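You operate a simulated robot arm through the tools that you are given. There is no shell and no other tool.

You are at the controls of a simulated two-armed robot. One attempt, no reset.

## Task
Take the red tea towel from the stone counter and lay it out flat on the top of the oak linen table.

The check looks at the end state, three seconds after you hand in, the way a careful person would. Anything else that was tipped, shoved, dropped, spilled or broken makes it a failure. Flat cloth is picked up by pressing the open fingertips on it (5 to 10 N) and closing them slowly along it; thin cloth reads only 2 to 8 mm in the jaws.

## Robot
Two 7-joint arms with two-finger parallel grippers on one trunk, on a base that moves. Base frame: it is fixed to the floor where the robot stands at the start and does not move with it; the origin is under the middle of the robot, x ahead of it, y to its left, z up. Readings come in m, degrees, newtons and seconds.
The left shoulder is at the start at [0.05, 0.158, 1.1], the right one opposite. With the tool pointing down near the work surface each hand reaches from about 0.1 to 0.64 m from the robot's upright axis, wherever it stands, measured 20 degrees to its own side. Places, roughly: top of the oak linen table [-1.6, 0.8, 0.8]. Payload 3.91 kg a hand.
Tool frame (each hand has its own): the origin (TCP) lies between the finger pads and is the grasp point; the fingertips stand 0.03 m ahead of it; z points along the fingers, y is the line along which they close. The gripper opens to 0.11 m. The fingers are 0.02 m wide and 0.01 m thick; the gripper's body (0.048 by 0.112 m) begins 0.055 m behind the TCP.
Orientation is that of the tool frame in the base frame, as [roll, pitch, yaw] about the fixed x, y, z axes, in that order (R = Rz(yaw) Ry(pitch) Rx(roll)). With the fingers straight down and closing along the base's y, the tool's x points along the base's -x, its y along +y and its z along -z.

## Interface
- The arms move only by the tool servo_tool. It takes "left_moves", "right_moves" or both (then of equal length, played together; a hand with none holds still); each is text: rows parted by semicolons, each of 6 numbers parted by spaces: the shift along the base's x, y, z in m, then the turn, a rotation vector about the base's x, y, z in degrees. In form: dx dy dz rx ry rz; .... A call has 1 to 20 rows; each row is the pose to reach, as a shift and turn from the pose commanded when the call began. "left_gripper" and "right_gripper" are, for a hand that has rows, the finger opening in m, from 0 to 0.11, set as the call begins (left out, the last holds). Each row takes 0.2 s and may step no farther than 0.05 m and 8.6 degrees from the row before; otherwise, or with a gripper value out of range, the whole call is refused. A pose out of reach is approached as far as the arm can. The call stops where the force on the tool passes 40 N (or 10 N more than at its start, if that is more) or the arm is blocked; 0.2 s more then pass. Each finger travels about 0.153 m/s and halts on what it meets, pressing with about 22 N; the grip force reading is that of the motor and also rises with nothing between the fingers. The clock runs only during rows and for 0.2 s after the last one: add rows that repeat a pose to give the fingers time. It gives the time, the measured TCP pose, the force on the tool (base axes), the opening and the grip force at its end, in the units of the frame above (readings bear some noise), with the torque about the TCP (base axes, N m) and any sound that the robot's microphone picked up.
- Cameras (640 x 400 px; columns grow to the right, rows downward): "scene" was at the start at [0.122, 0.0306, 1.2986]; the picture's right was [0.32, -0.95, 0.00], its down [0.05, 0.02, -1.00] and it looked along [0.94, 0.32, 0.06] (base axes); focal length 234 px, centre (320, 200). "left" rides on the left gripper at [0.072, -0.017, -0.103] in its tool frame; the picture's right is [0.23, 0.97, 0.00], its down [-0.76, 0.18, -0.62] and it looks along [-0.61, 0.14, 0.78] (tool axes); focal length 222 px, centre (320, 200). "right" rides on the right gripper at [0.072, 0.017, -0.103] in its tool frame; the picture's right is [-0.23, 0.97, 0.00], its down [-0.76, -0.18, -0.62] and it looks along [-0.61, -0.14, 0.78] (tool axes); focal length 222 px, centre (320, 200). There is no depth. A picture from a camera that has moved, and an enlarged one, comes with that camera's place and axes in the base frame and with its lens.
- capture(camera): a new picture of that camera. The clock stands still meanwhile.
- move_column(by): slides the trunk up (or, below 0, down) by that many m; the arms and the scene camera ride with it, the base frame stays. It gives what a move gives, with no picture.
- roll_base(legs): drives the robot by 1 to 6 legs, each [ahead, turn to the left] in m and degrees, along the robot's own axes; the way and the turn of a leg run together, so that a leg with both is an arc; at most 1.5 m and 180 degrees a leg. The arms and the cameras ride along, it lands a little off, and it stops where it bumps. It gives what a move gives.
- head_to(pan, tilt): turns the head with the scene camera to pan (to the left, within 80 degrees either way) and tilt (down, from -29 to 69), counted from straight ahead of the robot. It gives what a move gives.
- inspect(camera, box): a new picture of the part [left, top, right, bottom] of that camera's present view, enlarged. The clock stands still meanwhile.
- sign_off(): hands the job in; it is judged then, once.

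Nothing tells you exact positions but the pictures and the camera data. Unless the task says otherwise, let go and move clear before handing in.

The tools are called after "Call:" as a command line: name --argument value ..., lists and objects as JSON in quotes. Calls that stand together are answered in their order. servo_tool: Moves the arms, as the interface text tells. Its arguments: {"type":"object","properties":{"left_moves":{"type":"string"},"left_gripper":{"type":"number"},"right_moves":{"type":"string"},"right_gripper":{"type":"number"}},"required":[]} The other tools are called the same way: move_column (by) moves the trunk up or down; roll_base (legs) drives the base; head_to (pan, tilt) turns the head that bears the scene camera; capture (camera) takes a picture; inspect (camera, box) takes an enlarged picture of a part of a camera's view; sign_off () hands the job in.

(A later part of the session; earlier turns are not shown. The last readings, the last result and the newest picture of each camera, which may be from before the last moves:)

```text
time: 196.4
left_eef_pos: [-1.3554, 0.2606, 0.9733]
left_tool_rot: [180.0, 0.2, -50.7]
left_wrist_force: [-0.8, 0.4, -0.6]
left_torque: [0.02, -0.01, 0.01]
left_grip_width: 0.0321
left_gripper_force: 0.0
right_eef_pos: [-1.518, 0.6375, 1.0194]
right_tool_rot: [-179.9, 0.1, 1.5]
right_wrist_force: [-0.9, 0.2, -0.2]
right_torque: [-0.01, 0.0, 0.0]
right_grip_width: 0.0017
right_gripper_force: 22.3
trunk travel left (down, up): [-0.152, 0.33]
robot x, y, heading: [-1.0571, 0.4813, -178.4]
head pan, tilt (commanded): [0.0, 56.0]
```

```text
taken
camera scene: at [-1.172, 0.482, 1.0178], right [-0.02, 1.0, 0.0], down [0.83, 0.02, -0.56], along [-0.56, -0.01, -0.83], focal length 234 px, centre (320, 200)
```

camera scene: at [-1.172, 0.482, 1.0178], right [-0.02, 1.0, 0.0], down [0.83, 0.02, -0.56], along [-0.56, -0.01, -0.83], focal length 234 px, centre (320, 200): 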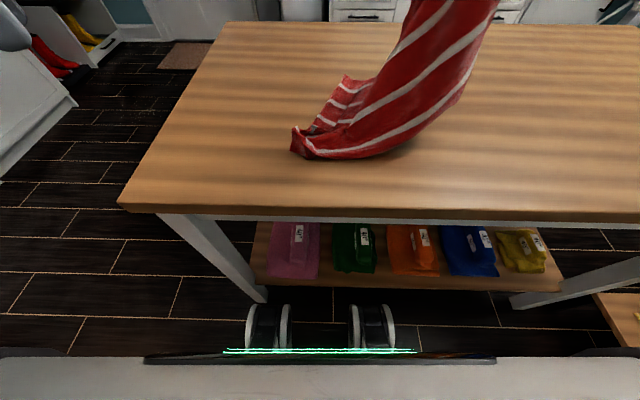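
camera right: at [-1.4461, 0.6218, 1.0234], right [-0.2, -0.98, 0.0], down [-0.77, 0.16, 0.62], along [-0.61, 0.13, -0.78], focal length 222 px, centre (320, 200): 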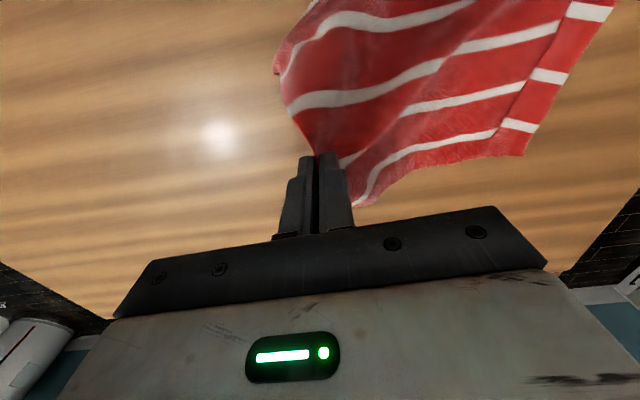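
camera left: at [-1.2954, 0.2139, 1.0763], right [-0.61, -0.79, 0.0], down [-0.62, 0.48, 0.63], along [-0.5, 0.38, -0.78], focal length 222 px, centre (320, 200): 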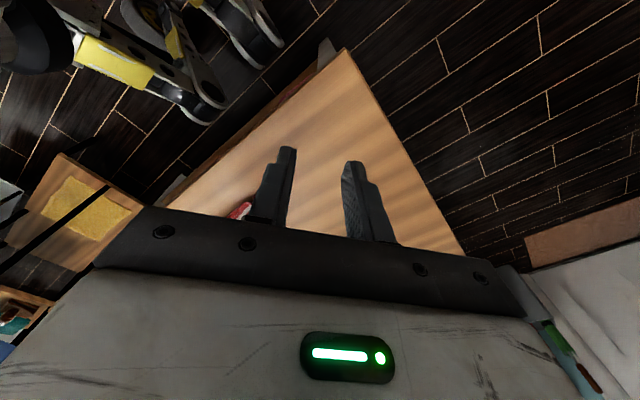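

Call:
head_to --pan -15 --tilt 30

Call:
capture --camera "scene"

Call:
capture --camera "right"

```text
time: 197.3
left_eef_pos: [-1.3549, 0.26, 0.9742]
left_tool_rot: [180.0, 0.2, -50.6]
left_wrist_force: [0.0, 0.0, 0.0]
left_torque: [0.0, 0.01, 0.0]
left_grip_width: 0.0324
left_gripper_force: 0.0
right_eef_pos: [-1.5175, 0.6383, 1.0188]
right_tool_rot: [179.9, 0.2, 1.3]
right_wrist_force: [-0.2, 0.5, -1.1]
right_torque: [0.01, -0.01, 0.02]
right_grip_width: 0.0018
right_gripper_force: 22.0
trunk travel left (down, up): [-0.152, 0.33]
robot x, y, heading: [-1.0595, 0.4844, -178.9]
head pan, tilt (commanded): [-15.0, 30.0]
```

```text
taken
camera scene: at [-1.1888, 0.505, 1.055], right [0.24, 0.97, 0.0], down [0.49, -0.12, -0.87], along [-0.84, 0.2, -0.5], focal length 234 px, centre (320, 200)
```

scene: 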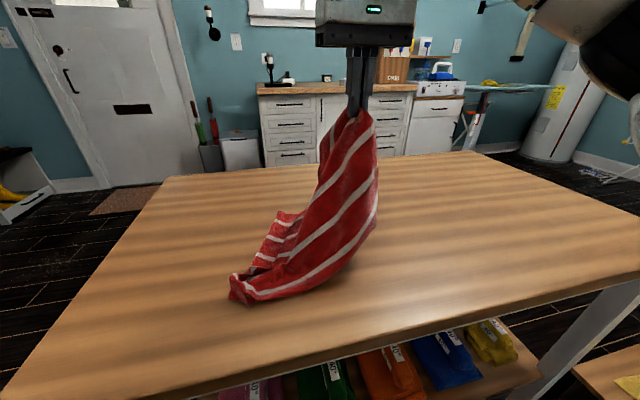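

```text
taken
camera right: at [-1.445, 0.6226, 1.1241], right [-0.2, -0.98, 0.0], down [-0.76, 0.16, 0.62], along [-0.61, 0.13, -0.78], focal length 222 px, centre (320, 200)
```

right: 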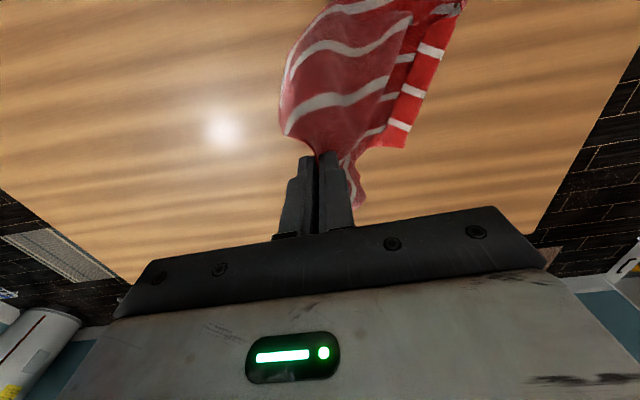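

The right hand holds the edge near the freed corner, with the left part of the towel on the table as anchor. I lay it back down moving outward to the right, so it spreads.

Call:
servo_tool --right_moves "0.003 0.008 -0.03 0 0 0; 0.005 0.02 -0.06 0 0 0; 0.007 0.03 -0.09 0 0 0; 0.01 0.04 -0.12 0 0 0; 0.012 0.048 -0.15 0 0 0; 0.015 0.054 -0.18 0 0 0; 0.015 0.058 -0.205 0 0 0; 0.015 0.06 -0.215 0 0 0; 0.015 0.06 -0.215 0 0 0"

Call:
head_to --pan 0 --tilt 52

Call:
capture --camera "scene"

Call:
inspect --camera "scene" --box '[200, 40, 480, 215]'

Call:
capture --camera "right"

```text
time: 199.3
left_eef_pos: [-1.3556, 0.2592, 0.9734]
left_tool_rot: [-180.0, 0.1, -50.6]
left_wrist_force: [-0.8, 0.5, 0.3]
left_torque: [-0.01, 0.04, 0.03]
left_grip_width: 0.0319
left_gripper_force: 0.1
right_eef_pos: [-1.5021, 0.6957, 0.8045]
right_tool_rot: [-180.0, 0.0, 1.3]
right_wrist_force: [-0.3, 0.8, 0.2]
right_torque: [0.03, -0.01, 0.03]
right_grip_width: 0.0021
right_gripper_force: 21.9
trunk travel left (down, up): [-0.152, 0.33]
robot x, y, heading: [-1.0557, 0.4813, -178.6]
head pan, tilt (commanded): [-15.0, 30.0]
```

```text
time: 200.2
left_eef_pos: [-1.3543, 0.2597, 0.9717]
left_tool_rot: [-179.9, 0.2, -50.7]
left_wrist_force: [-0.5, 0.6, 0.0]
left_torque: [-0.01, -0.04, 0.0]
left_grip_width: 0.0318
left_gripper_force: 0.1
right_eef_pos: [-1.5033, 0.6971, 0.8035]
right_tool_rot: [180.0, 0.1, 1.4]
right_wrist_force: [0.7, -0.4, -0.1]
right_torque: [0.01, -0.02, -0.01]
right_grip_width: 0.002
right_gripper_force: 21.9
trunk travel left (down, up): [-0.152, 0.33]
robot x, y, heading: [-1.0603, 0.481, -178.8]
head pan, tilt (commanded): [0.0, 52.0]
```

```text
taken
camera scene: at [-1.1761, 0.482, 1.0229], right [-0.02, 1.0, 0.0], down [0.79, 0.02, -0.62], along [-0.62, -0.01, -0.79], focal length 234 px, centre (320, 200)
```

scene: 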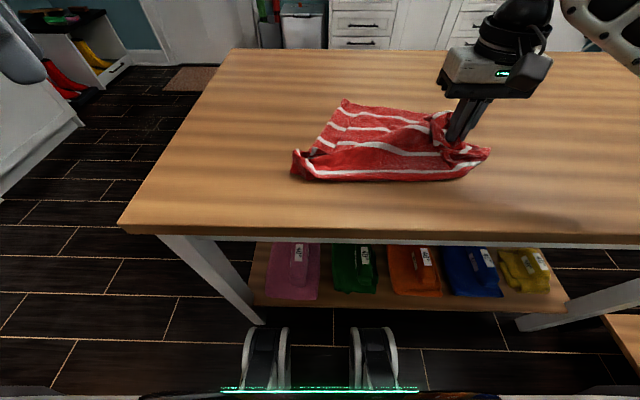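

```text
2.29 times, centred on (340, 128) of scene
camera zoom: at [-1.1761, 0.482, 1.0229], right [-0.02, 1.0, 0.0], down [0.79, 0.02, -0.62], along [-0.62, -0.01, -0.79], focal length 535 px, centre (274, 366)
```

zoom: 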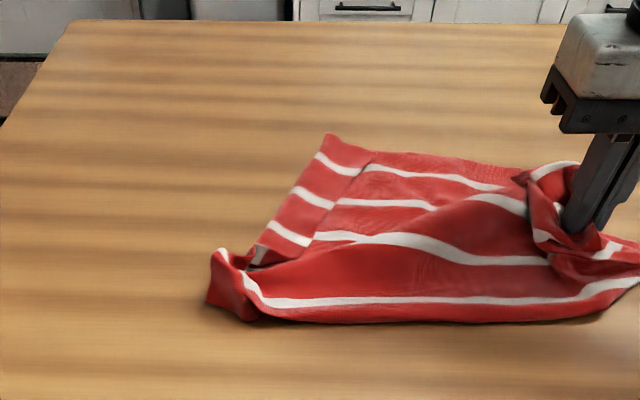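

```text
taken
camera right: at [-1.4298, 0.6814, 0.9094], right [-0.2, -0.98, 0.0], down [-0.76, 0.16, 0.62], along [-0.61, 0.13, -0.78], focal length 222 px, centre (320, 200)
```

right: 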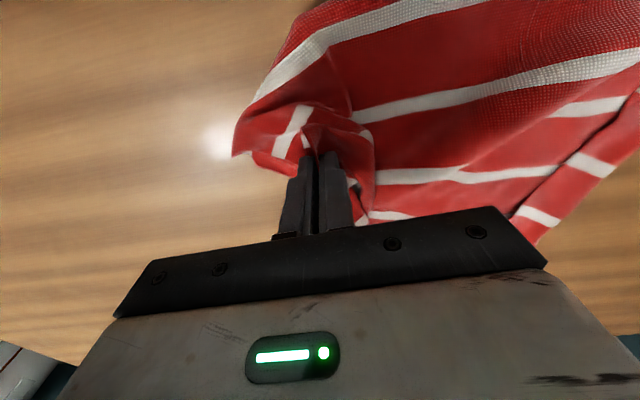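

The whole towel shifted right while lifting, so the held edge must go further right to unroll: D now lies near y 0.525. I lift slightly and carry the held edge right and forward to about (−1.56, 0.885).

Call:
servo_tool --right_moves "0 0.005 0.03 0 0 0; 0 0.02 0.05 0 0 0; -0.01 0.05 0.06 0 0 0; -0.02 0.08 0.06 0 0 0; -0.03 0.11 0.06 0 0 0; -0.04 0.14 0.05 0 0 0; -0.05 0.165 0.035 0 0 0; -0.06 0.185 0.015 0 0 0; -0.06 0.19 0 0 0 0; -0.06 0.19 0 0 0 0"

Call:
capture --camera "scene"

Call:
capture --camera "right"

```text
time: 202.4
left_eef_pos: [-1.3558, 0.2607, 0.9735]
left_tool_rot: [179.9, 0.2, -50.6]
left_wrist_force: [0.3, -0.2, 0.4]
left_torque: [0.02, 0.03, -0.01]
left_grip_width: 0.032
left_gripper_force: 0.0
right_eef_pos: [-1.5638, 0.8878, 0.8051]
right_tool_rot: [-180.0, 0.2, 1.4]
right_wrist_force: [0.5, 0.1, -0.6]
right_torque: [0.02, 0.0, -0.01]
right_grip_width: 0.002
right_gripper_force: 21.8
trunk travel left (down, up): [-0.152, 0.33]
robot x, y, heading: [-1.0599, 0.4812, -178.5]
head pan, tilt (commanded): [0.0, 52.0]
```

```text
taken
camera scene: at [-1.176, 0.482, 1.0229], right [-0.02, 1.0, 0.0], down [0.79, 0.02, -0.62], along [-0.62, -0.01, -0.79], focal length 234 px, centre (320, 200)
```

scene: 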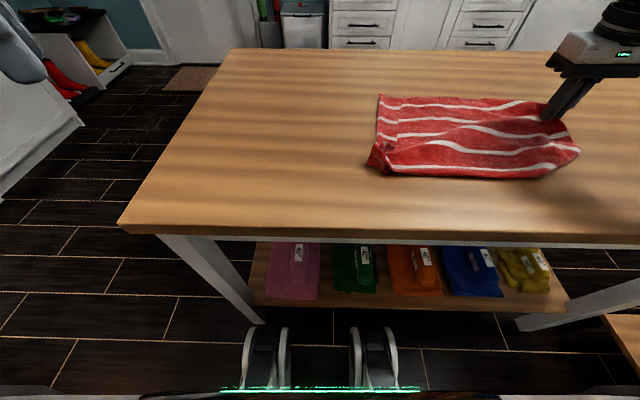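

```text
taken
camera right: at [-1.4914, 0.872, 0.9095], right [-0.2, -0.98, 0.0], down [-0.76, 0.16, 0.62], along [-0.61, 0.13, -0.78], focal length 222 px, centre (320, 200)
```

right: 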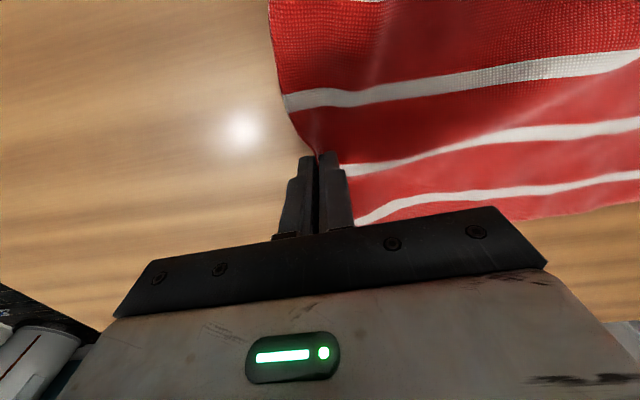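

The towel is spread flat again, now further right on the table. I zoom in to judge it before releasing.

Call:
inspect --camera "scene" --box '[340, 70, 600, 200]'

Call:
inspect --camera "right" --box '[240, 60, 640, 310]'

```text
2.46 times, centred on (470, 135) of scene
camera zoom: at [-1.176, 0.482, 1.0229], right [-0.02, 1.0, 0.0], down [0.79, 0.02, -0.62], along [-0.62, -0.01, -0.79], focal length 576 px, centre (-49, 360)
```

zoom: 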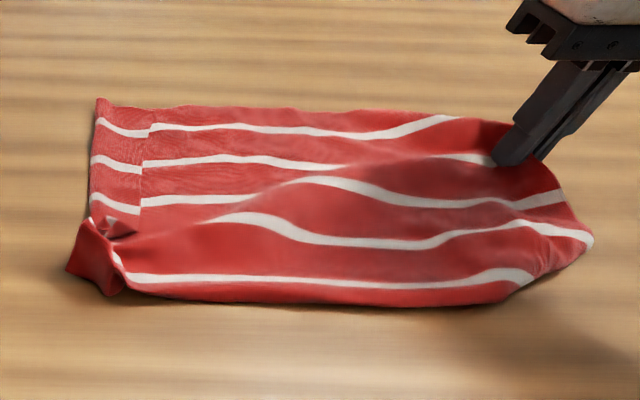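

```text
1.60 times, centred on (440, 185) of right
camera zoom: at [-1.4914, 0.872, 0.9095], right [-0.2, -0.98, 0.0], down [-0.76, 0.16, 0.62], along [-0.61, 0.13, -0.78], focal length 355 px, centre (128, 224)
```

zoom: 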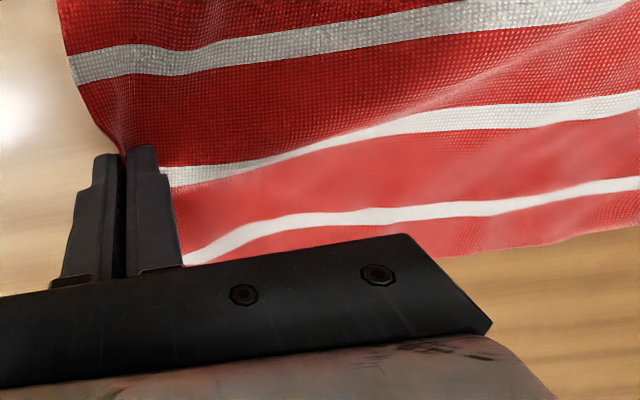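

It looks good apart from a small pleat at the left edge and the curled near-left corner. I set the held edge down, open slowly and lift the right hand clear.

Call:
servo_tool --right_moves "0 0.003 -0.005 0 0 0; 0 0.003 -0.01 0 0 0; 0 0.003 -0.0125 0 0 0; 0 0.003 -0.0125 0 0 0"

Call:
servo_tool --right_moves "0 0 0 0 0 0; 0 0 0 0 0 0" --right_gripper 0.01

Call:
servo_tool --right_moves "0 0 0 0 0 0; 0 0 0 0 0 0" --right_gripper 0.02

Call:
servo_tool --right_moves "0 0 0 0 0 0; 0 0 0 0 0 0" --right_gripper 0.035

Call:
servo_tool --right_moves "0 0 0.01 0 0 0; 0 0 0.03 0 0 0; 0 0 0.07 0 0 0; 0.03 -0.02 0.11 0 0 0; 0.06 -0.04 0.14 0 0 0; 0.09 -0.06 0.16 0 0 0; 0.12 -0.08 0.18 0 0 0; 0.15 -0.1 0.2 0 0 0; 0.17 -0.12 0.22 0 0 0; 0.17 -0.12 0.22 0 0 0" --left_moves "0 0 0 0 0 6; 0 0 0 0 0 12; 0 0 0.01 0 0 18; 0 0 0.01 0 0 24; 0 0 0.02 0 0 30; 0 0 0.02 0 0 36; 0 0 0.03 0 0 42; 0 0 0.03 0 0 48; 0 0 0.04 0 0 52; 0 0 0.05 0 0 52"

Call:
inspect --camera "scene" --box '[340, 70, 600, 200]'

```text
time: 203.4
left_eef_pos: [-1.3548, 0.2603, 0.9733]
left_tool_rot: [-180.0, 0.3, -50.6]
left_wrist_force: [0.1, 0.7, 0.2]
left_torque: [0.01, 0.03, 0.02]
left_grip_width: 0.0324
left_gripper_force: 0.0
right_eef_pos: [-1.5625, 0.8903, 0.7935]
right_tool_rot: [179.9, 0.0, 1.4]
right_wrist_force: [0.1, -0.6, 1.0]
right_torque: [-0.03, 0.01, 0.03]
right_grip_width: 0.0019
right_gripper_force: 22.0
trunk travel left (down, up): [-0.152, 0.33]
robot x, y, heading: [-1.0623, 0.4816, -178.5]
head pan, tilt (commanded): [0.0, 52.0]
```

```text
time: 204.0
left_eef_pos: [-1.3554, 0.2586, 0.9722]
left_tool_rot: [179.9, 0.2, -50.5]
left_wrist_force: [-0.4, 0.3, 0.0]
left_torque: [0.01, 0.02, 0.0]
left_grip_width: 0.0318
left_gripper_force: 0.0
right_eef_pos: [-1.5636, 0.8891, 0.7922]
right_tool_rot: [180.0, 0.0, 1.3]
right_wrist_force: [0.3, -0.5, -0.8]
right_torque: [0.03, 0.03, -0.02]
right_grip_width: 0.0101
right_gripper_force: 0.0
trunk travel left (down, up): [-0.152, 0.33]
robot x, y, heading: [-1.0605, 0.483, -178.7]
head pan, tilt (commanded): [0.0, 52.0]
```

```text
time: 204.6
left_eef_pos: [-1.3552, 0.2615, 0.9742]
left_tool_rot: [-179.8, 0.2, -50.6]
left_wrist_force: [0.8, 0.3, 0.4]
left_torque: [-0.02, 0.0, 0.01]
left_grip_width: 0.032
left_gripper_force: 0.0
right_eef_pos: [-1.5629, 0.8897, 0.7907]
right_tool_rot: [179.9, 0.1, 1.4]
right_wrist_force: [-0.2, -0.8, -0.1]
right_torque: [0.01, 0.0, 0.0]
right_grip_width: 0.0203
right_gripper_force: 0.0
trunk travel left (down, up): [-0.152, 0.33]
robot x, y, heading: [-1.0584, 0.48, -178.6]
head pan, tilt (commanded): [0.0, 52.0]
```

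```text
time: 205.2
left_eef_pos: [-1.3554, 0.2601, 0.9727]
left_tool_rot: [-180.0, 0.2, -50.7]
left_wrist_force: [-0.2, 0.2, 0.8]
left_torque: [0.01, 0.03, 0.01]
left_grip_width: 0.0319
left_gripper_force: 0.1
right_eef_pos: [-1.5617, 0.8888, 0.7916]
right_tool_rot: [179.9, 0.1, 1.3]
right_wrist_force: [-0.5, 0.6, 1.0]
right_torque: [0.03, -0.01, 0.03]
right_grip_width: 0.035
right_gripper_force: 0.1
trunk travel left (down, up): [-0.152, 0.33]
robot x, y, heading: [-1.0613, 0.4799, -178.6]
head pan, tilt (commanded): [0.0, 52.0]
```

```text
refused: row 4 steps farther than a row can; nothing moved
```

```text
2.46 times, centred on (470, 135) of scene
camera zoom: at [-1.176, 0.482, 1.0229], right [-0.02, 1.0, 0.0], down [0.79, 0.02, -0.62], along [-0.62, -0.01, -0.79], focal length 576 px, centre (-49, 360)
```

zoom: 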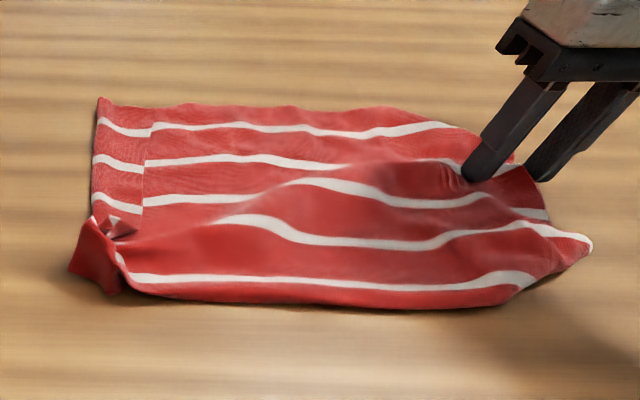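

The cloth is released. I lift the right hand clear with shorter steps.

Call:
servo_tool --right_moves "0 0 0.01 0 0 0; 0 0 0.03 0 0 0; 0 0 0.07 0 0 0; 0.02 -0.015 0.1 0 0 0; 0.04 -0.03 0.13 0 0 0; 0.07 -0.045 0.15 0 0 0; 0.1 -0.06 0.17 0 0 0; 0.13 -0.08 0.19 0 0 0; 0.16 -0.1 0.2 0 0 0; 0.17 -0.12 0.22 0 0 0" --left_moves "0 0 0 0 0 6; 0 0 0 0 0 12; 0 0 0.01 0 0 18; 0 0 0.01 0 0 24; 0 0 0.02 0 0 30; 0 0 0.02 0 0 36; 0 0 0.03 0 0 42; 0 0 0.03 0 0 48; 0 0 0.04 0 0 52; 0 0 0.05 0 0 52"

Call:
move_column --by 0.2

Call:
capture --camera "scene"

```text
time: 207.4
left_eef_pos: [-1.3544, 0.2596, 1.0235]
left_tool_rot: [-180.0, 0.2, 1.5]
left_wrist_force: [0.5, 0.8, 0.1]
left_torque: [-0.01, -0.01, 0.0]
left_grip_width: 0.0319
left_gripper_force: 0.1
right_eef_pos: [-1.3914, 0.7687, 1.0126]
right_tool_rot: [179.9, 0.0, 1.3]
right_wrist_force: [-0.6, 0.3, 0.3]
right_torque: [-0.05, -0.03, 0.02]
right_grip_width: 0.0351
right_gripper_force: 0.1
trunk travel left (down, up): [-0.152, 0.33]
robot x, y, heading: [-1.0593, 0.4854, -178.4]
head pan, tilt (commanded): [0.0, 52.0]
```

```text
time: 209.6
left_eef_pos: [-1.3558, 0.2617, 1.2241]
left_tool_rot: [-180.0, 0.2, 1.4]
left_wrist_force: [-0.2, 0.1, -1.5]
left_torque: [0.0, -0.02, 0.01]
left_grip_width: 0.0318
left_gripper_force: 0.0
right_eef_pos: [-1.3924, 0.7701, 1.2116]
right_tool_rot: [179.8, 0.2, 1.4]
right_wrist_force: [-0.7, 0.0, -0.3]
right_torque: [0.01, 0.03, -0.01]
right_grip_width: 0.0351
right_gripper_force: 0.0
trunk travel left (down, up): [-0.352, 0.13]
robot x, y, heading: [-1.0589, 0.4819, -178.6]
head pan, tilt (commanded): [0.0, 52.0]
```

```text
taken
camera scene: at [-1.1761, 0.482, 1.2228], right [-0.02, 1.0, 0.0], down [0.79, 0.02, -0.62], along [-0.62, -0.01, -0.79], focal length 234 px, centre (320, 200)
```

scene: 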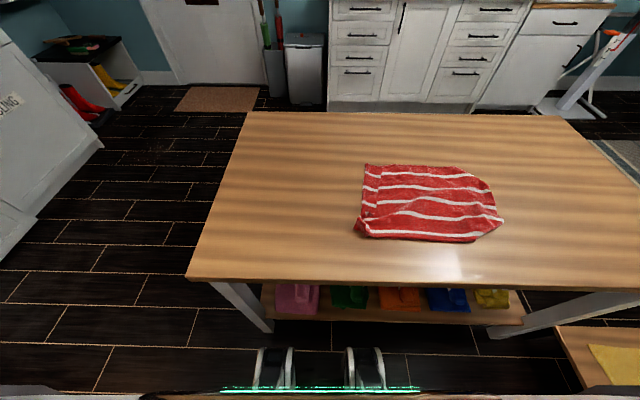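

The towel lies flat-ish around (−1.55, 0.75). I re-park the robot squarely in front of it, at about y 0.74, backing straight out first and making the turn well away from the table.

Call:
roll_base --legs '[[-0.35, 0]]'

Call:
roll_base --legs '[[0, -45], [0.37, 0], [0, 44]]'

Call:
capture --camera "scene"

```text
time: 211.9
left_eef_pos: [-1.0001, 0.2675, 1.2241]
left_tool_rot: [-180.0, 0.2, 1.6]
left_wrist_force: [0.1, -0.3, 0.1]
left_torque: [0.0, 0.02, 0.03]
left_grip_width: 0.0322
left_gripper_force: 0.0
right_eef_pos: [-1.041, 0.7785, 1.212]
right_tool_rot: [179.9, 0.1, 1.7]
right_wrist_force: [1.8, 0.9, -0.6]
right_torque: [0.0, -0.01, 0.0]
right_grip_width: 0.0351
right_gripper_force: 0.1
trunk travel left (down, up): [-0.352, 0.13]
robot x, y, heading: [-0.7088, 0.489, -178.3]
head pan, tilt (commanded): [0.0, 52.0]
```

```text
time: 218.3
left_eef_pos: [-1.2711, 0.5207, 1.2235]
left_tool_rot: [180.0, 0.1, 1.6]
left_wrist_force: [1.0, -0.5, 0.3]
left_torque: [-0.01, 0.03, 0.02]
left_grip_width: 0.0321
left_gripper_force: 0.0
right_eef_pos: [-1.3088, 1.0301, 1.2122]
right_tool_rot: [179.9, 0.1, 1.4]
right_wrist_force: [0.1, 0.4, 0.0]
right_torque: [0.0, -0.01, -0.03]
right_grip_width: 0.0348
right_gripper_force: 0.0
trunk travel left (down, up): [-0.352, 0.13]
robot x, y, heading: [-0.9795, 0.7432, -178.5]
head pan, tilt (commanded): [0.0, 52.0]
```

```text
taken
camera scene: at [-1.0925, 0.7424, 1.2229], right [-0.03, 1.0, 0.0], down [0.79, 0.02, -0.62], along [-0.62, -0.02, -0.79], focal length 234 px, centre (320, 200)
```

scene: 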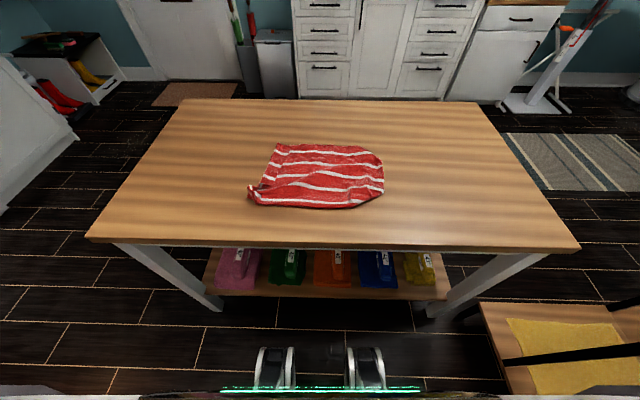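

Squarely placed. I roll forward the last 7 cm.

Call:
roll_base --legs '[[0.07, -1.2]]'

Call:
capture --camera "scene"

Call:
inspect --camera "scene" --box '[220, 110, 420, 235]'

```text
time: 219.3
left_eef_pos: [-1.3449, 0.526, 1.223]
left_tool_rot: [180.0, 0.0, 0.3]
left_wrist_force: [-0.1, 0.6, -0.5]
left_torque: [-0.03, -0.03, -0.04]
left_grip_width: 0.0319
left_gripper_force: 0.1
right_eef_pos: [-1.3709, 1.0354, 1.212]
right_tool_rot: [179.9, 0.0, 0.2]
right_wrist_force: [-1.0, 0.9, -0.4]
right_torque: [0.01, -0.02, 0.0]
right_grip_width: 0.035
right_gripper_force: 0.0
trunk travel left (down, up): [-0.352, 0.13]
robot x, y, heading: [-1.0457, 0.7419, -179.8]
head pan, tilt (commanded): [0.0, 52.0]
```

```text
taken
camera scene: at [-1.1615, 0.744, 1.2228], right [0.0, 1.0, 0.0], down [0.79, 0.0, -0.61], along [-0.61, 0.0, -0.79], focal length 234 px, centre (320, 200)
```

scene: 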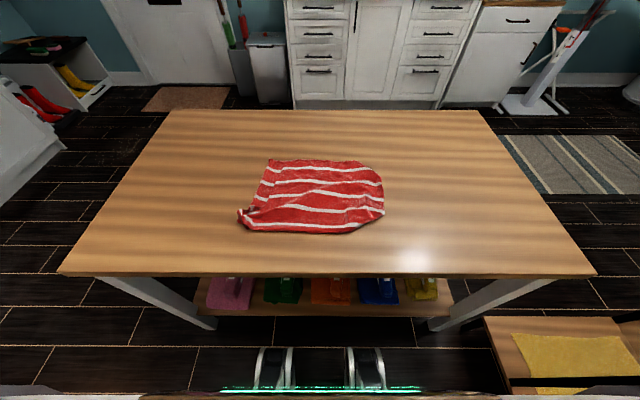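

```text
3.20 times, centred on (320, 172) of scene
camera zoom: at [-1.1615, 0.744, 1.2228], right [0.0, 1.0, 0.0], down [0.79, 0.0, -0.61], along [-0.61, 0.0, -0.79], focal length 749 px, centre (320, 288)
```

zoom: 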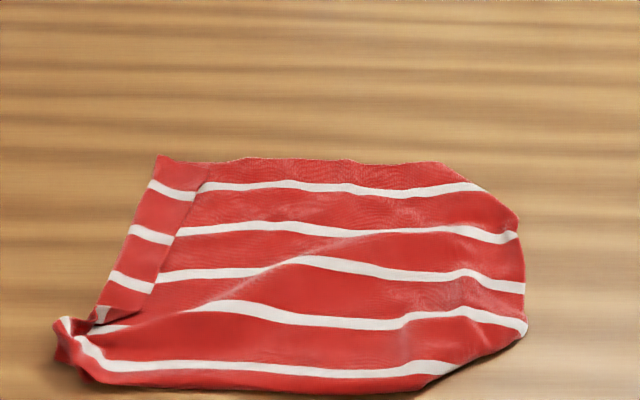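

I now have a good view: near-right and far-right corners are tucked under, the near-left corner is curled, and there's a pleat by the left edge. I start with the near-right tuck: lower the trunk and bring the right hand, turned to face the fold, over about (−1.462, 0.858).

Call:
move_column --by -0.2

Call:
servo_tool --right_moves "-0.01 -0.02 -0.01 0 0 -6; -0.02 -0.04 -0.02 0 0 -12; -0.03 -0.06 -0.03 0 0 -18; -0.04 -0.085 -0.05 0 0 -24; -0.055 -0.11 -0.07 0 0 -30; -0.07 -0.135 -0.09 0 0 -37; -0.08 -0.16 -0.11 0 0 -44; -0.09 -0.177 -0.135 0 0 -50; -0.091 -0.177 -0.16 0 0 -52; -0.091 -0.177 -0.18 0 0 -52; -0.091 -0.177 -0.18 0 0 -52" --right_gripper 0.034

Call:
capture --camera "scene"

Call:
capture --camera "right"

```text
time: 221.5
left_eef_pos: [-1.3441, 0.5249, 1.0236]
left_tool_rot: [180.0, 0.0, 0.3]
left_wrist_force: [1.0, 0.0, 0.3]
left_torque: [0.03, -0.02, -0.01]
left_grip_width: 0.0318
left_gripper_force: 0.0
right_eef_pos: [-1.3705, 1.0364, 1.0116]
right_tool_rot: [-180.0, 0.1, 0.2]
right_wrist_force: [-0.2, -0.3, 0.5]
right_torque: [-0.04, 0.0, -0.01]
right_grip_width: 0.0351
right_gripper_force: 0.0
trunk travel left (down, up): [-0.152, 0.33]
robot x, y, heading: [-1.0443, 0.7451, -179.8]
head pan, tilt (commanded): [0.0, 52.0]
```

```text
time: 223.9
left_eef_pos: [-1.3446, 0.5266, 1.0238]
left_tool_rot: [179.9, 0.1, 0.3]
left_wrist_force: [-0.7, -1.0, -1.2]
left_torque: [0.0, 0.0, 0.03]
left_grip_width: 0.0321
left_gripper_force: 0.0
right_eef_pos: [-1.4629, 0.8586, 0.8325]
right_tool_rot: [179.9, 0.1, -51.7]
right_wrist_force: [-1.0, -0.5, -0.4]
right_torque: [-0.04, -0.03, 0.03]
right_grip_width: 0.0341
right_gripper_force: 0.0
trunk travel left (down, up): [-0.152, 0.33]
robot x, y, heading: [-1.0445, 0.7423, -179.8]
head pan, tilt (commanded): [0.0, 52.0]
```

```text
taken
camera scene: at [-1.1608, 0.7439, 1.0229], right [0.0, 1.0, 0.0], down [0.79, 0.0, -0.62], along [-0.62, 0.0, -0.79], focal length 234 px, centre (320, 200)
```

scene: 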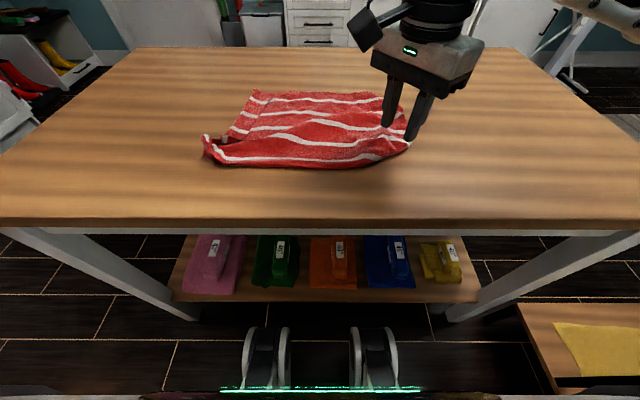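

```text
taken
camera right: at [-1.4314, 0.7915, 0.9372], right [-0.91, -0.42, 0.0], down [-0.33, 0.71, 0.62], along [-0.27, 0.56, -0.78], focal length 222 px, centre (320, 200)
```

right: 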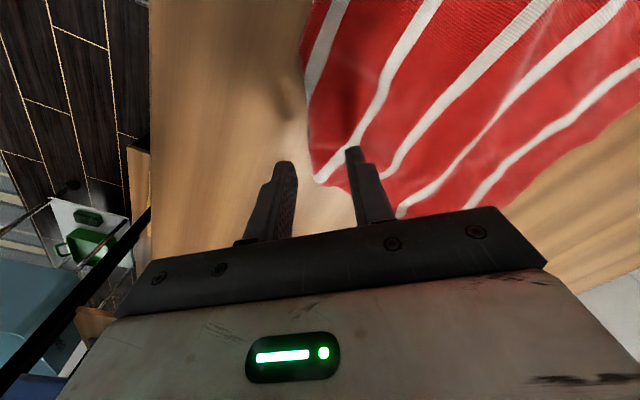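

Call:
inspect --camera "right" --box '[200, 0, 480, 220]'

Call:
inspect --camera "scene" --box '[300, 70, 460, 190]'

```text
1.82 times, centred on (340, 110) of right
camera zoom: at [-1.4314, 0.7915, 0.9372], right [-0.91, -0.42, 0.0], down [-0.33, 0.71, 0.62], along [-0.27, 0.56, -0.78], focal length 404 px, centre (284, 364)
```

zoom: 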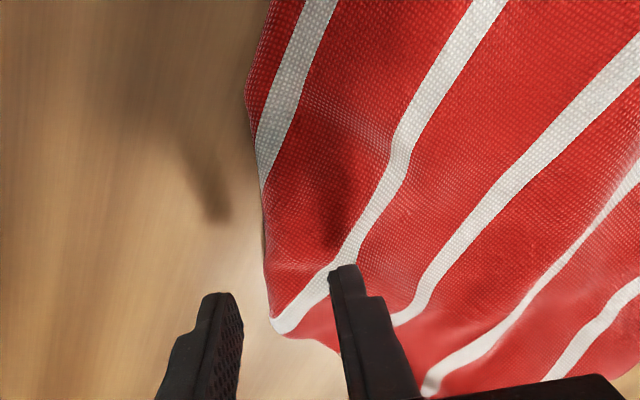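

```text
3.33 times, centred on (380, 130) of scene
camera zoom: at [-1.1608, 0.7439, 1.0229], right [0.0, 1.0, 0.0], down [0.79, 0.0, -0.62], along [-0.62, 0.0, -0.79], focal length 781 px, centre (120, 433)
```

zoom: 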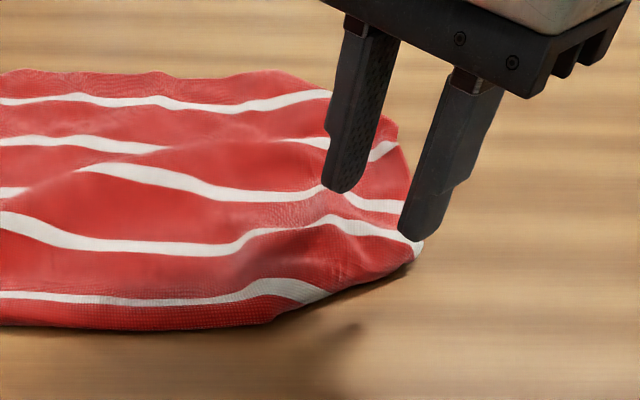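

The fingers straddle the fold well. I lower to contact and close slowly on it.

Call:
servo_tool --right_moves "0 0 -0.015 0 0 0; 0 0 -0.028 0 0 0; 0 0 -0.035 0 0 0; 0 0 -0.038 0 0 0; 0 0 -0.04 0 0 0; 0 0 -0.0415 0 0 0"

```text
time: 225.3
left_eef_pos: [-1.3443, 0.5261, 1.0236]
left_tool_rot: [180.0, 0.2, 0.2]
left_wrist_force: [0.2, 1.3, 1.0]
left_torque: [0.01, -0.03, -0.01]
left_grip_width: 0.0322
left_gripper_force: 0.0
right_eef_pos: [-1.4624, 0.8593, 0.7909]
right_tool_rot: [179.9, 0.0, -51.8]
right_wrist_force: [-0.3, 0.2, 4.4]
right_torque: [-0.07, 0.06, -0.02]
right_grip_width: 0.0341
right_gripper_force: 0.1
trunk travel left (down, up): [-0.152, 0.33]
robot x, y, heading: [-1.0431, 0.7426, -179.7]
head pan, tilt (commanded): [0.0, 52.0]
```

Call:
servo_tool --right_moves "0 0 -0.0003 0 0 0; 0 0 -0.0003 0 0 0" --right_gripper 0.026

Call:
servo_tool --right_moves "0 0 0 0 0 0; 0 0 0 0 0 0" --right_gripper 0.018

Call:
servo_tool --right_moves "0 0 0 0 0 0; 0 0 0 0 0 0" --right_gripper 0.011

Call:
servo_tool --right_moves "0 0 0 0 0 0; 0 0 0 0 0 0; 0 0 0 0 0 0; 0 0 0 0 0 0" --right_gripper 0.0

Call:
servo_tool --right_moves "0 0 0.02 0 0 0; 0 0 0.04 0 0 0; 0 0 0.06 0 0 0; 0 0 0.075 0 0 0; 0 0 0.075 0 0 0; 0 0 0.075 0 0 0"

Call:
inspect --camera "scene" --box '[300, 70, 460, 190]'

Call:
capture --camera "right"

```text
time: 225.9
left_eef_pos: [-1.3445, 0.5245, 1.0228]
left_tool_rot: [-179.9, 0.1, 0.4]
left_wrist_force: [-0.1, 0.9, -0.5]
left_torque: [-0.02, 0.01, 0.03]
left_grip_width: 0.0318
left_gripper_force: 0.1
right_eef_pos: [-1.4621, 0.8589, 0.7916]
right_tool_rot: [179.8, 0.1, -51.8]
right_wrist_force: [-0.5, -0.4, 8.5]
right_torque: [-0.1, 0.17, -0.02]
right_grip_width: 0.0266
right_gripper_force: 0.8
trunk travel left (down, up): [-0.152, 0.33]
robot x, y, heading: [-1.0468, 0.7415, -179.7]
head pan, tilt (commanded): [0.0, 52.0]
```

```text
time: 226.5
left_eef_pos: [-1.3436, 0.5254, 1.0228]
left_tool_rot: [180.0, 0.3, 0.3]
left_wrist_force: [0.0, 0.4, 0.4]
left_torque: [-0.02, 0.05, -0.02]
left_grip_width: 0.0319
left_gripper_force: 0.1
right_eef_pos: [-1.4612, 0.8592, 0.7924]
right_tool_rot: [180.0, 0.1, -51.8]
right_wrist_force: [3.1, 1.9, 11.0]
right_torque: [0.0, 0.08, -0.03]
right_grip_width: 0.017
right_gripper_force: 0.1
trunk travel left (down, up): [-0.152, 0.33]
robot x, y, heading: [-1.0407, 0.7388, -179.8]
head pan, tilt (commanded): [0.0, 52.0]
```

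```text
time: 227.1
left_eef_pos: [-1.3437, 0.5257, 1.0248]
left_tool_rot: [180.0, 0.3, 0.3]
left_wrist_force: [0.1, 0.3, 0.4]
left_torque: [-0.02, -0.01, 0.04]
left_grip_width: 0.0318
left_gripper_force: 0.1
right_eef_pos: [-1.4625, 0.8594, 0.7925]
right_tool_rot: [180.0, 0.1, -51.9]
right_wrist_force: [0.9, 0.6, 13.3]
right_torque: [0.01, 0.07, 0.02]
right_grip_width: 0.0098
right_gripper_force: 0.2
trunk travel left (down, up): [-0.152, 0.33]
robot x, y, heading: [-1.043, 0.7433, -179.6]
head pan, tilt (commanded): [0.0, 52.0]
```

```text
time: 228.1
left_eef_pos: [-1.3451, 0.5254, 1.0236]
left_tool_rot: [180.0, 0.2, 0.3]
left_wrist_force: [0.1, -0.6, 0.5]
left_torque: [0.02, -0.01, 0.02]
left_grip_width: 0.0321
left_gripper_force: 0.1
right_eef_pos: [-1.462, 0.8588, 0.7913]
right_tool_rot: [179.8, 0.1, -51.8]
right_wrist_force: [-3.6, -0.9, 16.1]
right_torque: [-0.03, 0.18, 0.04]
right_grip_width: 0.0025
right_gripper_force: 22.1
trunk travel left (down, up): [-0.152, 0.33]
robot x, y, heading: [-1.0464, 0.7424, -179.6]
head pan, tilt (commanded): [0.0, 52.0]
```

```text
time: 229.5
left_eef_pos: [-1.3444, 0.525, 1.0236]
left_tool_rot: [180.0, 0.1, 0.2]
left_wrist_force: [0.2, 0.0, 0.1]
left_torque: [-0.01, -0.01, 0.0]
left_grip_width: 0.0314
left_gripper_force: 0.0
right_eef_pos: [-1.4617, 0.8592, 0.866]
right_tool_rot: [-179.9, 0.1, -51.9]
right_wrist_force: [0.3, 0.0, -0.8]
right_torque: [0.01, 0.01, -0.01]
right_grip_width: 0.0027
right_gripper_force: 22.1
trunk travel left (down, up): [-0.152, 0.33]
robot x, y, heading: [-1.0446, 0.7425, -179.9]
head pan, tilt (commanded): [0.0, 52.0]
```

```text
3.33 times, centred on (380, 130) of scene
camera zoom: at [-1.1608, 0.7439, 1.0229], right [0.0, 1.0, 0.0], down [0.79, 0.0, -0.62], along [-0.62, 0.0, -0.79], focal length 781 px, centre (120, 433)
```

zoom: 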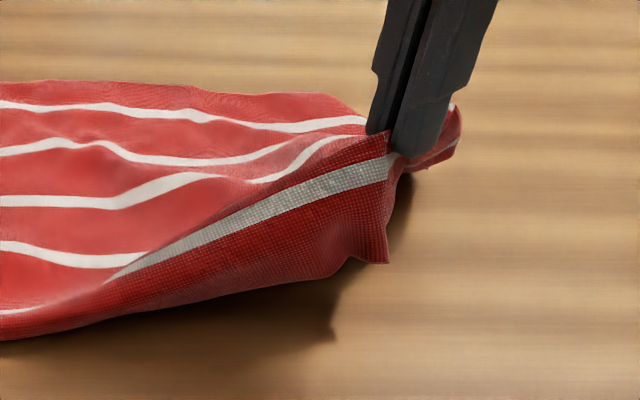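

```text
taken
camera right: at [-1.4307, 0.7918, 0.9707], right [-0.91, -0.42, 0.0], down [-0.33, 0.71, 0.62], along [-0.27, 0.56, -0.78], focal length 222 px, centre (320, 200)
```

right: 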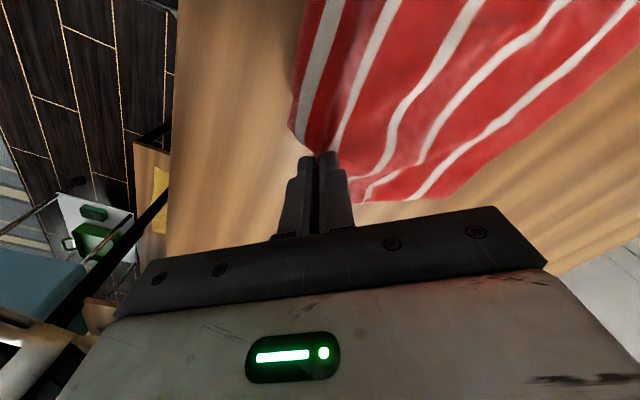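

The near-right corner B has dropped free and hangs below the hand. I move slightly outward, lower till it touches, then come inward while lowering so it lies outward and flat.

Call:
servo_tool --right_moves "0.01 0.02 0 0 0 0; 0.025 0.04 0 0 0 0; 0.03 0.05 -0.01 0 0 0; 0.03 0.05 -0.03 0 0 0; 0.02 0.038 -0.045 0 0 0; 0.01 0.025 -0.058 0 0 0; 0.002 0.014 -0.067 0 0 0; 0 0.01 -0.071 0 0 0; 0 0.01 -0.071 0 0 0"

Call:
inspect --camera "scene" --box '[300, 70, 460, 190]'

```text
time: 231.5
left_eef_pos: [-1.3445, 0.5253, 1.0236]
left_tool_rot: [-180.0, 0.1, 0.1]
left_wrist_force: [0.1, -0.6, 0.3]
left_torque: [0.02, 0.02, -0.02]
left_grip_width: 0.0322
left_gripper_force: 0.1
right_eef_pos: [-1.4619, 0.8692, 0.7944]
right_tool_rot: [179.9, 0.1, -51.8]
right_wrist_force: [0.8, 0.2, 1.5]
right_torque: [0.04, 0.0, -0.02]
right_grip_width: 0.0025
right_gripper_force: 22.4
trunk travel left (down, up): [-0.152, 0.33]
robot x, y, heading: [-1.0457, 0.7454, -179.8]
head pan, tilt (commanded): [0.0, 52.0]
```

```text
3.33 times, centred on (380, 130) of scene
camera zoom: at [-1.1606, 0.7439, 1.0229], right [0.0, 1.0, 0.0], down [0.79, 0.0, -0.62], along [-0.62, 0.0, -0.79], focal length 781 px, centre (120, 433)
```

zoom: 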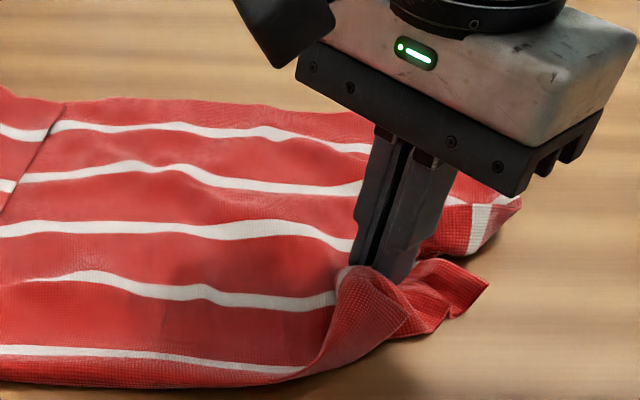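

Call:
servo_tool --right_moves "0 0 -0.001 0 0 0; 0 0 -0.001 0 0 0" --right_gripper 0.012

Call:
servo_tool --right_moves "0 0 0 0 0 0; 0 0 0 0 0 0" --right_gripper 0.03

Call:
servo_tool --right_moves "0 0 0.01 0 0 0; 0 0 0.03 0 0 0; 0 0 0.06 0 0 0; 0 0.02 0.1 0 0 0; 0.01 0.06 0.12 0 0 0; 0.02 0.1 0.14 0 0 0; 0.02 0.14 0.15 0 0 0"

Call:
capture --camera "scene"

Call:
inspect --camera "scene" --box '[190, 70, 450, 190]'

```text
time: 232.1
left_eef_pos: [-1.345, 0.525, 1.0234]
left_tool_rot: [-180.0, 0.1, 0.3]
left_wrist_force: [0.6, -0.2, -0.2]
left_torque: [0.0, 0.0, 0.02]
left_grip_width: 0.0323
left_gripper_force: 0.0
right_eef_pos: [-1.4623, 0.8691, 0.7935]
right_tool_rot: [179.9, 0.2, -51.8]
right_wrist_force: [-1.1, 0.8, 0.9]
right_torque: [0.02, 0.01, 0.01]
right_grip_width: 0.0122
right_gripper_force: 0.1
trunk travel left (down, up): [-0.152, 0.33]
robot x, y, heading: [-1.0451, 0.7495, -179.6]
head pan, tilt (commanded): [0.0, 52.0]
```

```text
time: 232.7
left_eef_pos: [-1.3443, 0.5262, 1.0237]
left_tool_rot: [-180.0, 0.1, 0.3]
left_wrist_force: [0.5, 0.6, 0.0]
left_torque: [-0.02, 0.01, 0.02]
left_grip_width: 0.0318
left_gripper_force: 0.0
right_eef_pos: [-1.4606, 0.8687, 0.7937]
right_tool_rot: [-179.9, 0.2, -51.8]
right_wrist_force: [0.6, -0.7, 0.4]
right_torque: [0.01, -0.03, 0.0]
right_grip_width: 0.0302
right_gripper_force: 0.1
trunk travel left (down, up): [-0.152, 0.33]
robot x, y, heading: [-1.0454, 0.7421, -179.6]
head pan, tilt (commanded): [0.0, 52.0]
```

```text
time: 234.3
left_eef_pos: [-1.3439, 0.5252, 1.0227]
left_tool_rot: [180.0, 0.1, 0.3]
left_wrist_force: [-0.9, 0.7, 0.2]
left_torque: [-0.01, 0.03, 0.0]
left_grip_width: 0.0319
left_gripper_force: 0.2
right_eef_pos: [-1.4418, 1.0077, 0.9427]
right_tool_rot: [179.9, 0.0, -51.7]
right_wrist_force: [0.3, -0.6, 0.0]
right_torque: [-0.02, 0.0, -0.01]
right_grip_width: 0.0301
right_gripper_force: 0.1
trunk travel left (down, up): [-0.152, 0.33]
robot x, y, heading: [-1.0429, 0.7435, -179.7]
head pan, tilt (commanded): [0.0, 52.0]
```

```text
taken
camera scene: at [-1.1607, 0.744, 1.0229], right [0.0, 1.0, 0.0], down [0.79, 0.0, -0.62], along [-0.62, 0.0, -0.79], focal length 234 px, centre (320, 200)
```

scene: 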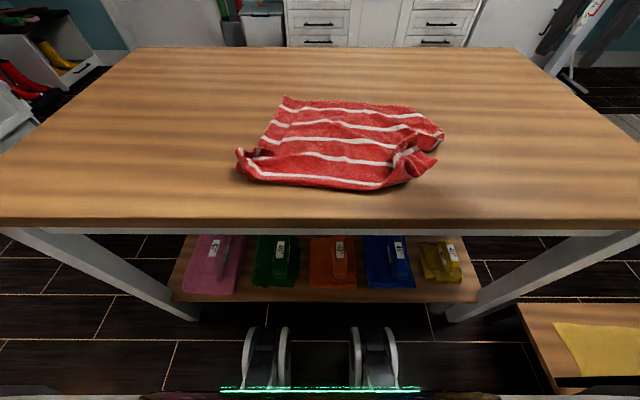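

```text
2.46 times, centred on (320, 130) of scene
camera zoom: at [-1.1607, 0.744, 1.0229], right [0.0, 1.0, 0.0], down [0.79, 0.0, -0.62], along [-0.62, 0.0, -0.79], focal length 576 px, centre (320, 372)
```

zoom: 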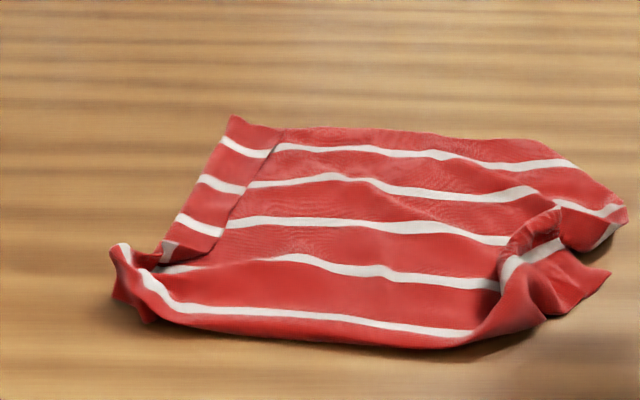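

Corner B is now out at about (−1.454, 0.939), with a ridge behind it. I'll take both near corners by their tips and stretch the near hem; first I hover the left hand near A and the right near B to look closely.

Call:
servo_tool --left_moves "-0.01 0.02 -0.03 0 0 0; -0.03 0.04 -0.06 0 0 0; -0.05 0.06 -0.09 0 0 0; -0.07 0.075 -0.12 0 0 0; -0.08 0.08 -0.14 0 0 0; -0.08 0.08 -0.14 0 0 0; -0.08 0.08 -0.14 0 0 0" --right_moves "0.01 -0.01 -0.01 0 0 8; 0.01 -0.03 -0.02 0 0 16; 0 -0.05 -0.03 0 0 24; 0 -0.06 -0.04 0 0 32; 0 -0.065 -0.05 0 0 40; 0 -0.07 -0.05 0 0 48; 0 -0.07 -0.06 0 0 52" --left_gripper 0.05 --right_gripper 0.034

Call:
inspect --camera "left" --box '[160, 0, 480, 200]'

Call:
inspect --camera "right" --box '[160, 0, 480, 200]'

```text
time: 235.9
left_eef_pos: [-1.4271, 0.606, 0.8829]
left_tool_rot: [-179.9, 0.1, 0.3]
left_wrist_force: [-0.1, 0.9, 0.0]
left_torque: [0.01, 0.0, 0.01]
left_grip_width: 0.05
left_gripper_force: 0.1
right_eef_pos: [-1.4425, 0.9391, 0.8828]
right_tool_rot: [179.9, 0.1, 0.4]
right_wrist_force: [0.1, -0.4, 0.1]
right_torque: [-0.04, -0.01, -0.01]
right_grip_width: 0.0341
right_gripper_force: 0.0
trunk travel left (down, up): [-0.152, 0.33]
robot x, y, heading: [-1.0475, 0.743, -179.7]
head pan, tilt (commanded): [0.0, 52.0]
```

```text
2.00 times, centred on (320, 100) of left
camera zoom: at [-1.3534, 0.6225, 0.9859], right [0.23, -0.97, 0.0], down [-0.76, -0.18, 0.63], along [-0.61, -0.14, -0.78], focal length 444 px, centre (320, 400)
```

zoom: 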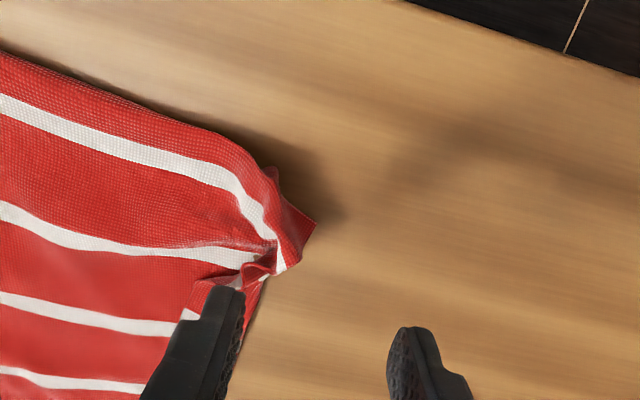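

```text
2.00 times, centred on (320, 100) of right
camera zoom: at [-1.3693, 0.9224, 0.9878], right [-0.22, -0.98, 0.0], down [-0.76, 0.17, 0.62], along [-0.61, 0.14, -0.78], focal length 444 px, centre (320, 400)
```

zoom: 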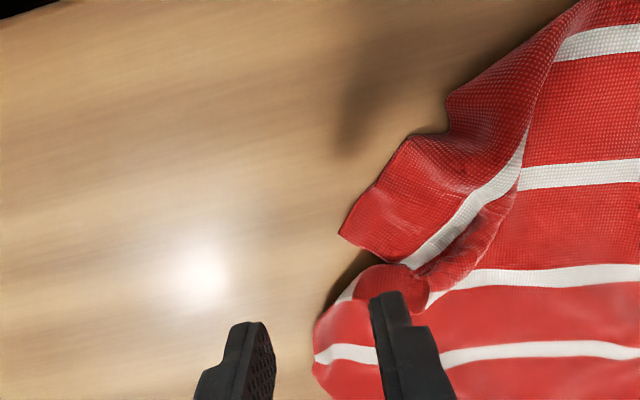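

I can see the tips: A at about (−1.419, 0.610) and B at (−1.444, 0.930). I bring the left hand to (−1.42, 0.625) and the right to (−1.44, 0.912) and lower to contact.

Call:
servo_tool --left_moves "0.003 0.01 -0.02 0 0 0; 0.007 0.019 -0.04 0 0 0; 0.007 0.019 -0.06 0 0 0; 0.007 0.019 -0.075 0 0 0; 0.007 0.019 -0.083 0 0 0; 0.007 0.019 -0.086 0 0 0" --right_moves "0.001 -0.014 -0.02 0 0 0; 0.002 -0.027 -0.04 0 0 0; 0.002 -0.027 -0.06 0 0 0; 0.002 -0.027 -0.075 0 0 0; 0.002 -0.027 -0.083 0 0 0; 0.002 -0.027 -0.086 0 0 0" --left_gripper 0.038 --right_gripper 0.034

Call:
inspect --camera "left" --box '[160, 0, 480, 200]'

Call:
inspect --camera "right" --box '[160, 0, 480, 200]'

```text
time: 237.3
left_eef_pos: [-1.4169, 0.6255, 0.797]
left_tool_rot: [-180.0, 0.1, 0.2]
left_wrist_force: [-0.6, 0.2, -0.3]
left_torque: [0.02, 0.0, 0.01]
left_grip_width: 0.038
left_gripper_force: 0.1
right_eef_pos: [-1.4393, 0.9129, 0.7954]
right_tool_rot: [179.9, 0.1, 0.3]
right_wrist_force: [0.8, 0.5, 0.9]
right_torque: [0.0, -0.01, 0.01]
right_grip_width: 0.0341
right_gripper_force: 0.0
trunk travel left (down, up): [-0.152, 0.33]
robot x, y, heading: [-1.0431, 0.7442, -179.4]
head pan, tilt (commanded): [0.0, 52.0]
```

```text
2.00 times, centred on (320, 100) of left
camera zoom: at [-1.3441, 0.6421, 0.8993], right [0.23, -0.97, 0.0], down [-0.76, -0.18, 0.62], along [-0.61, -0.14, -0.78], focal length 444 px, centre (320, 400)
```

zoom: 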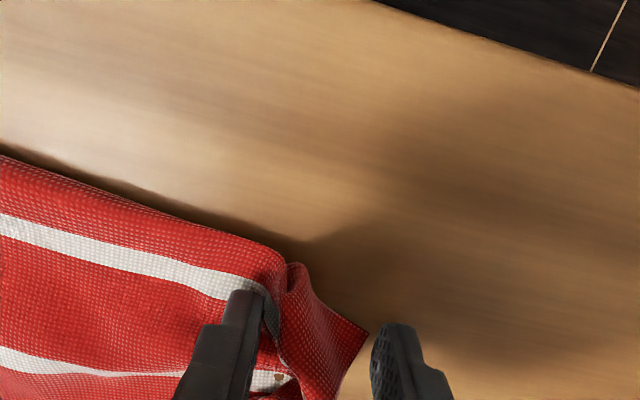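

```text
2.00 times, centred on (320, 100) of right
camera zoom: at [-1.3677, 0.8968, 0.9012], right [-0.22, -0.97, 0.0], down [-0.76, 0.18, 0.62], along [-0.61, 0.14, -0.78], focal length 444 px, centre (320, 400)
```

zoom: 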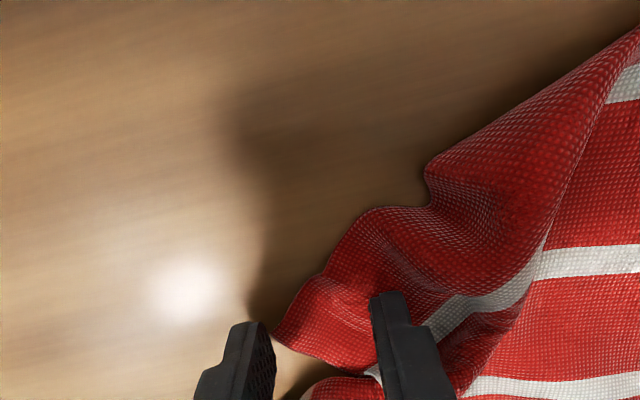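

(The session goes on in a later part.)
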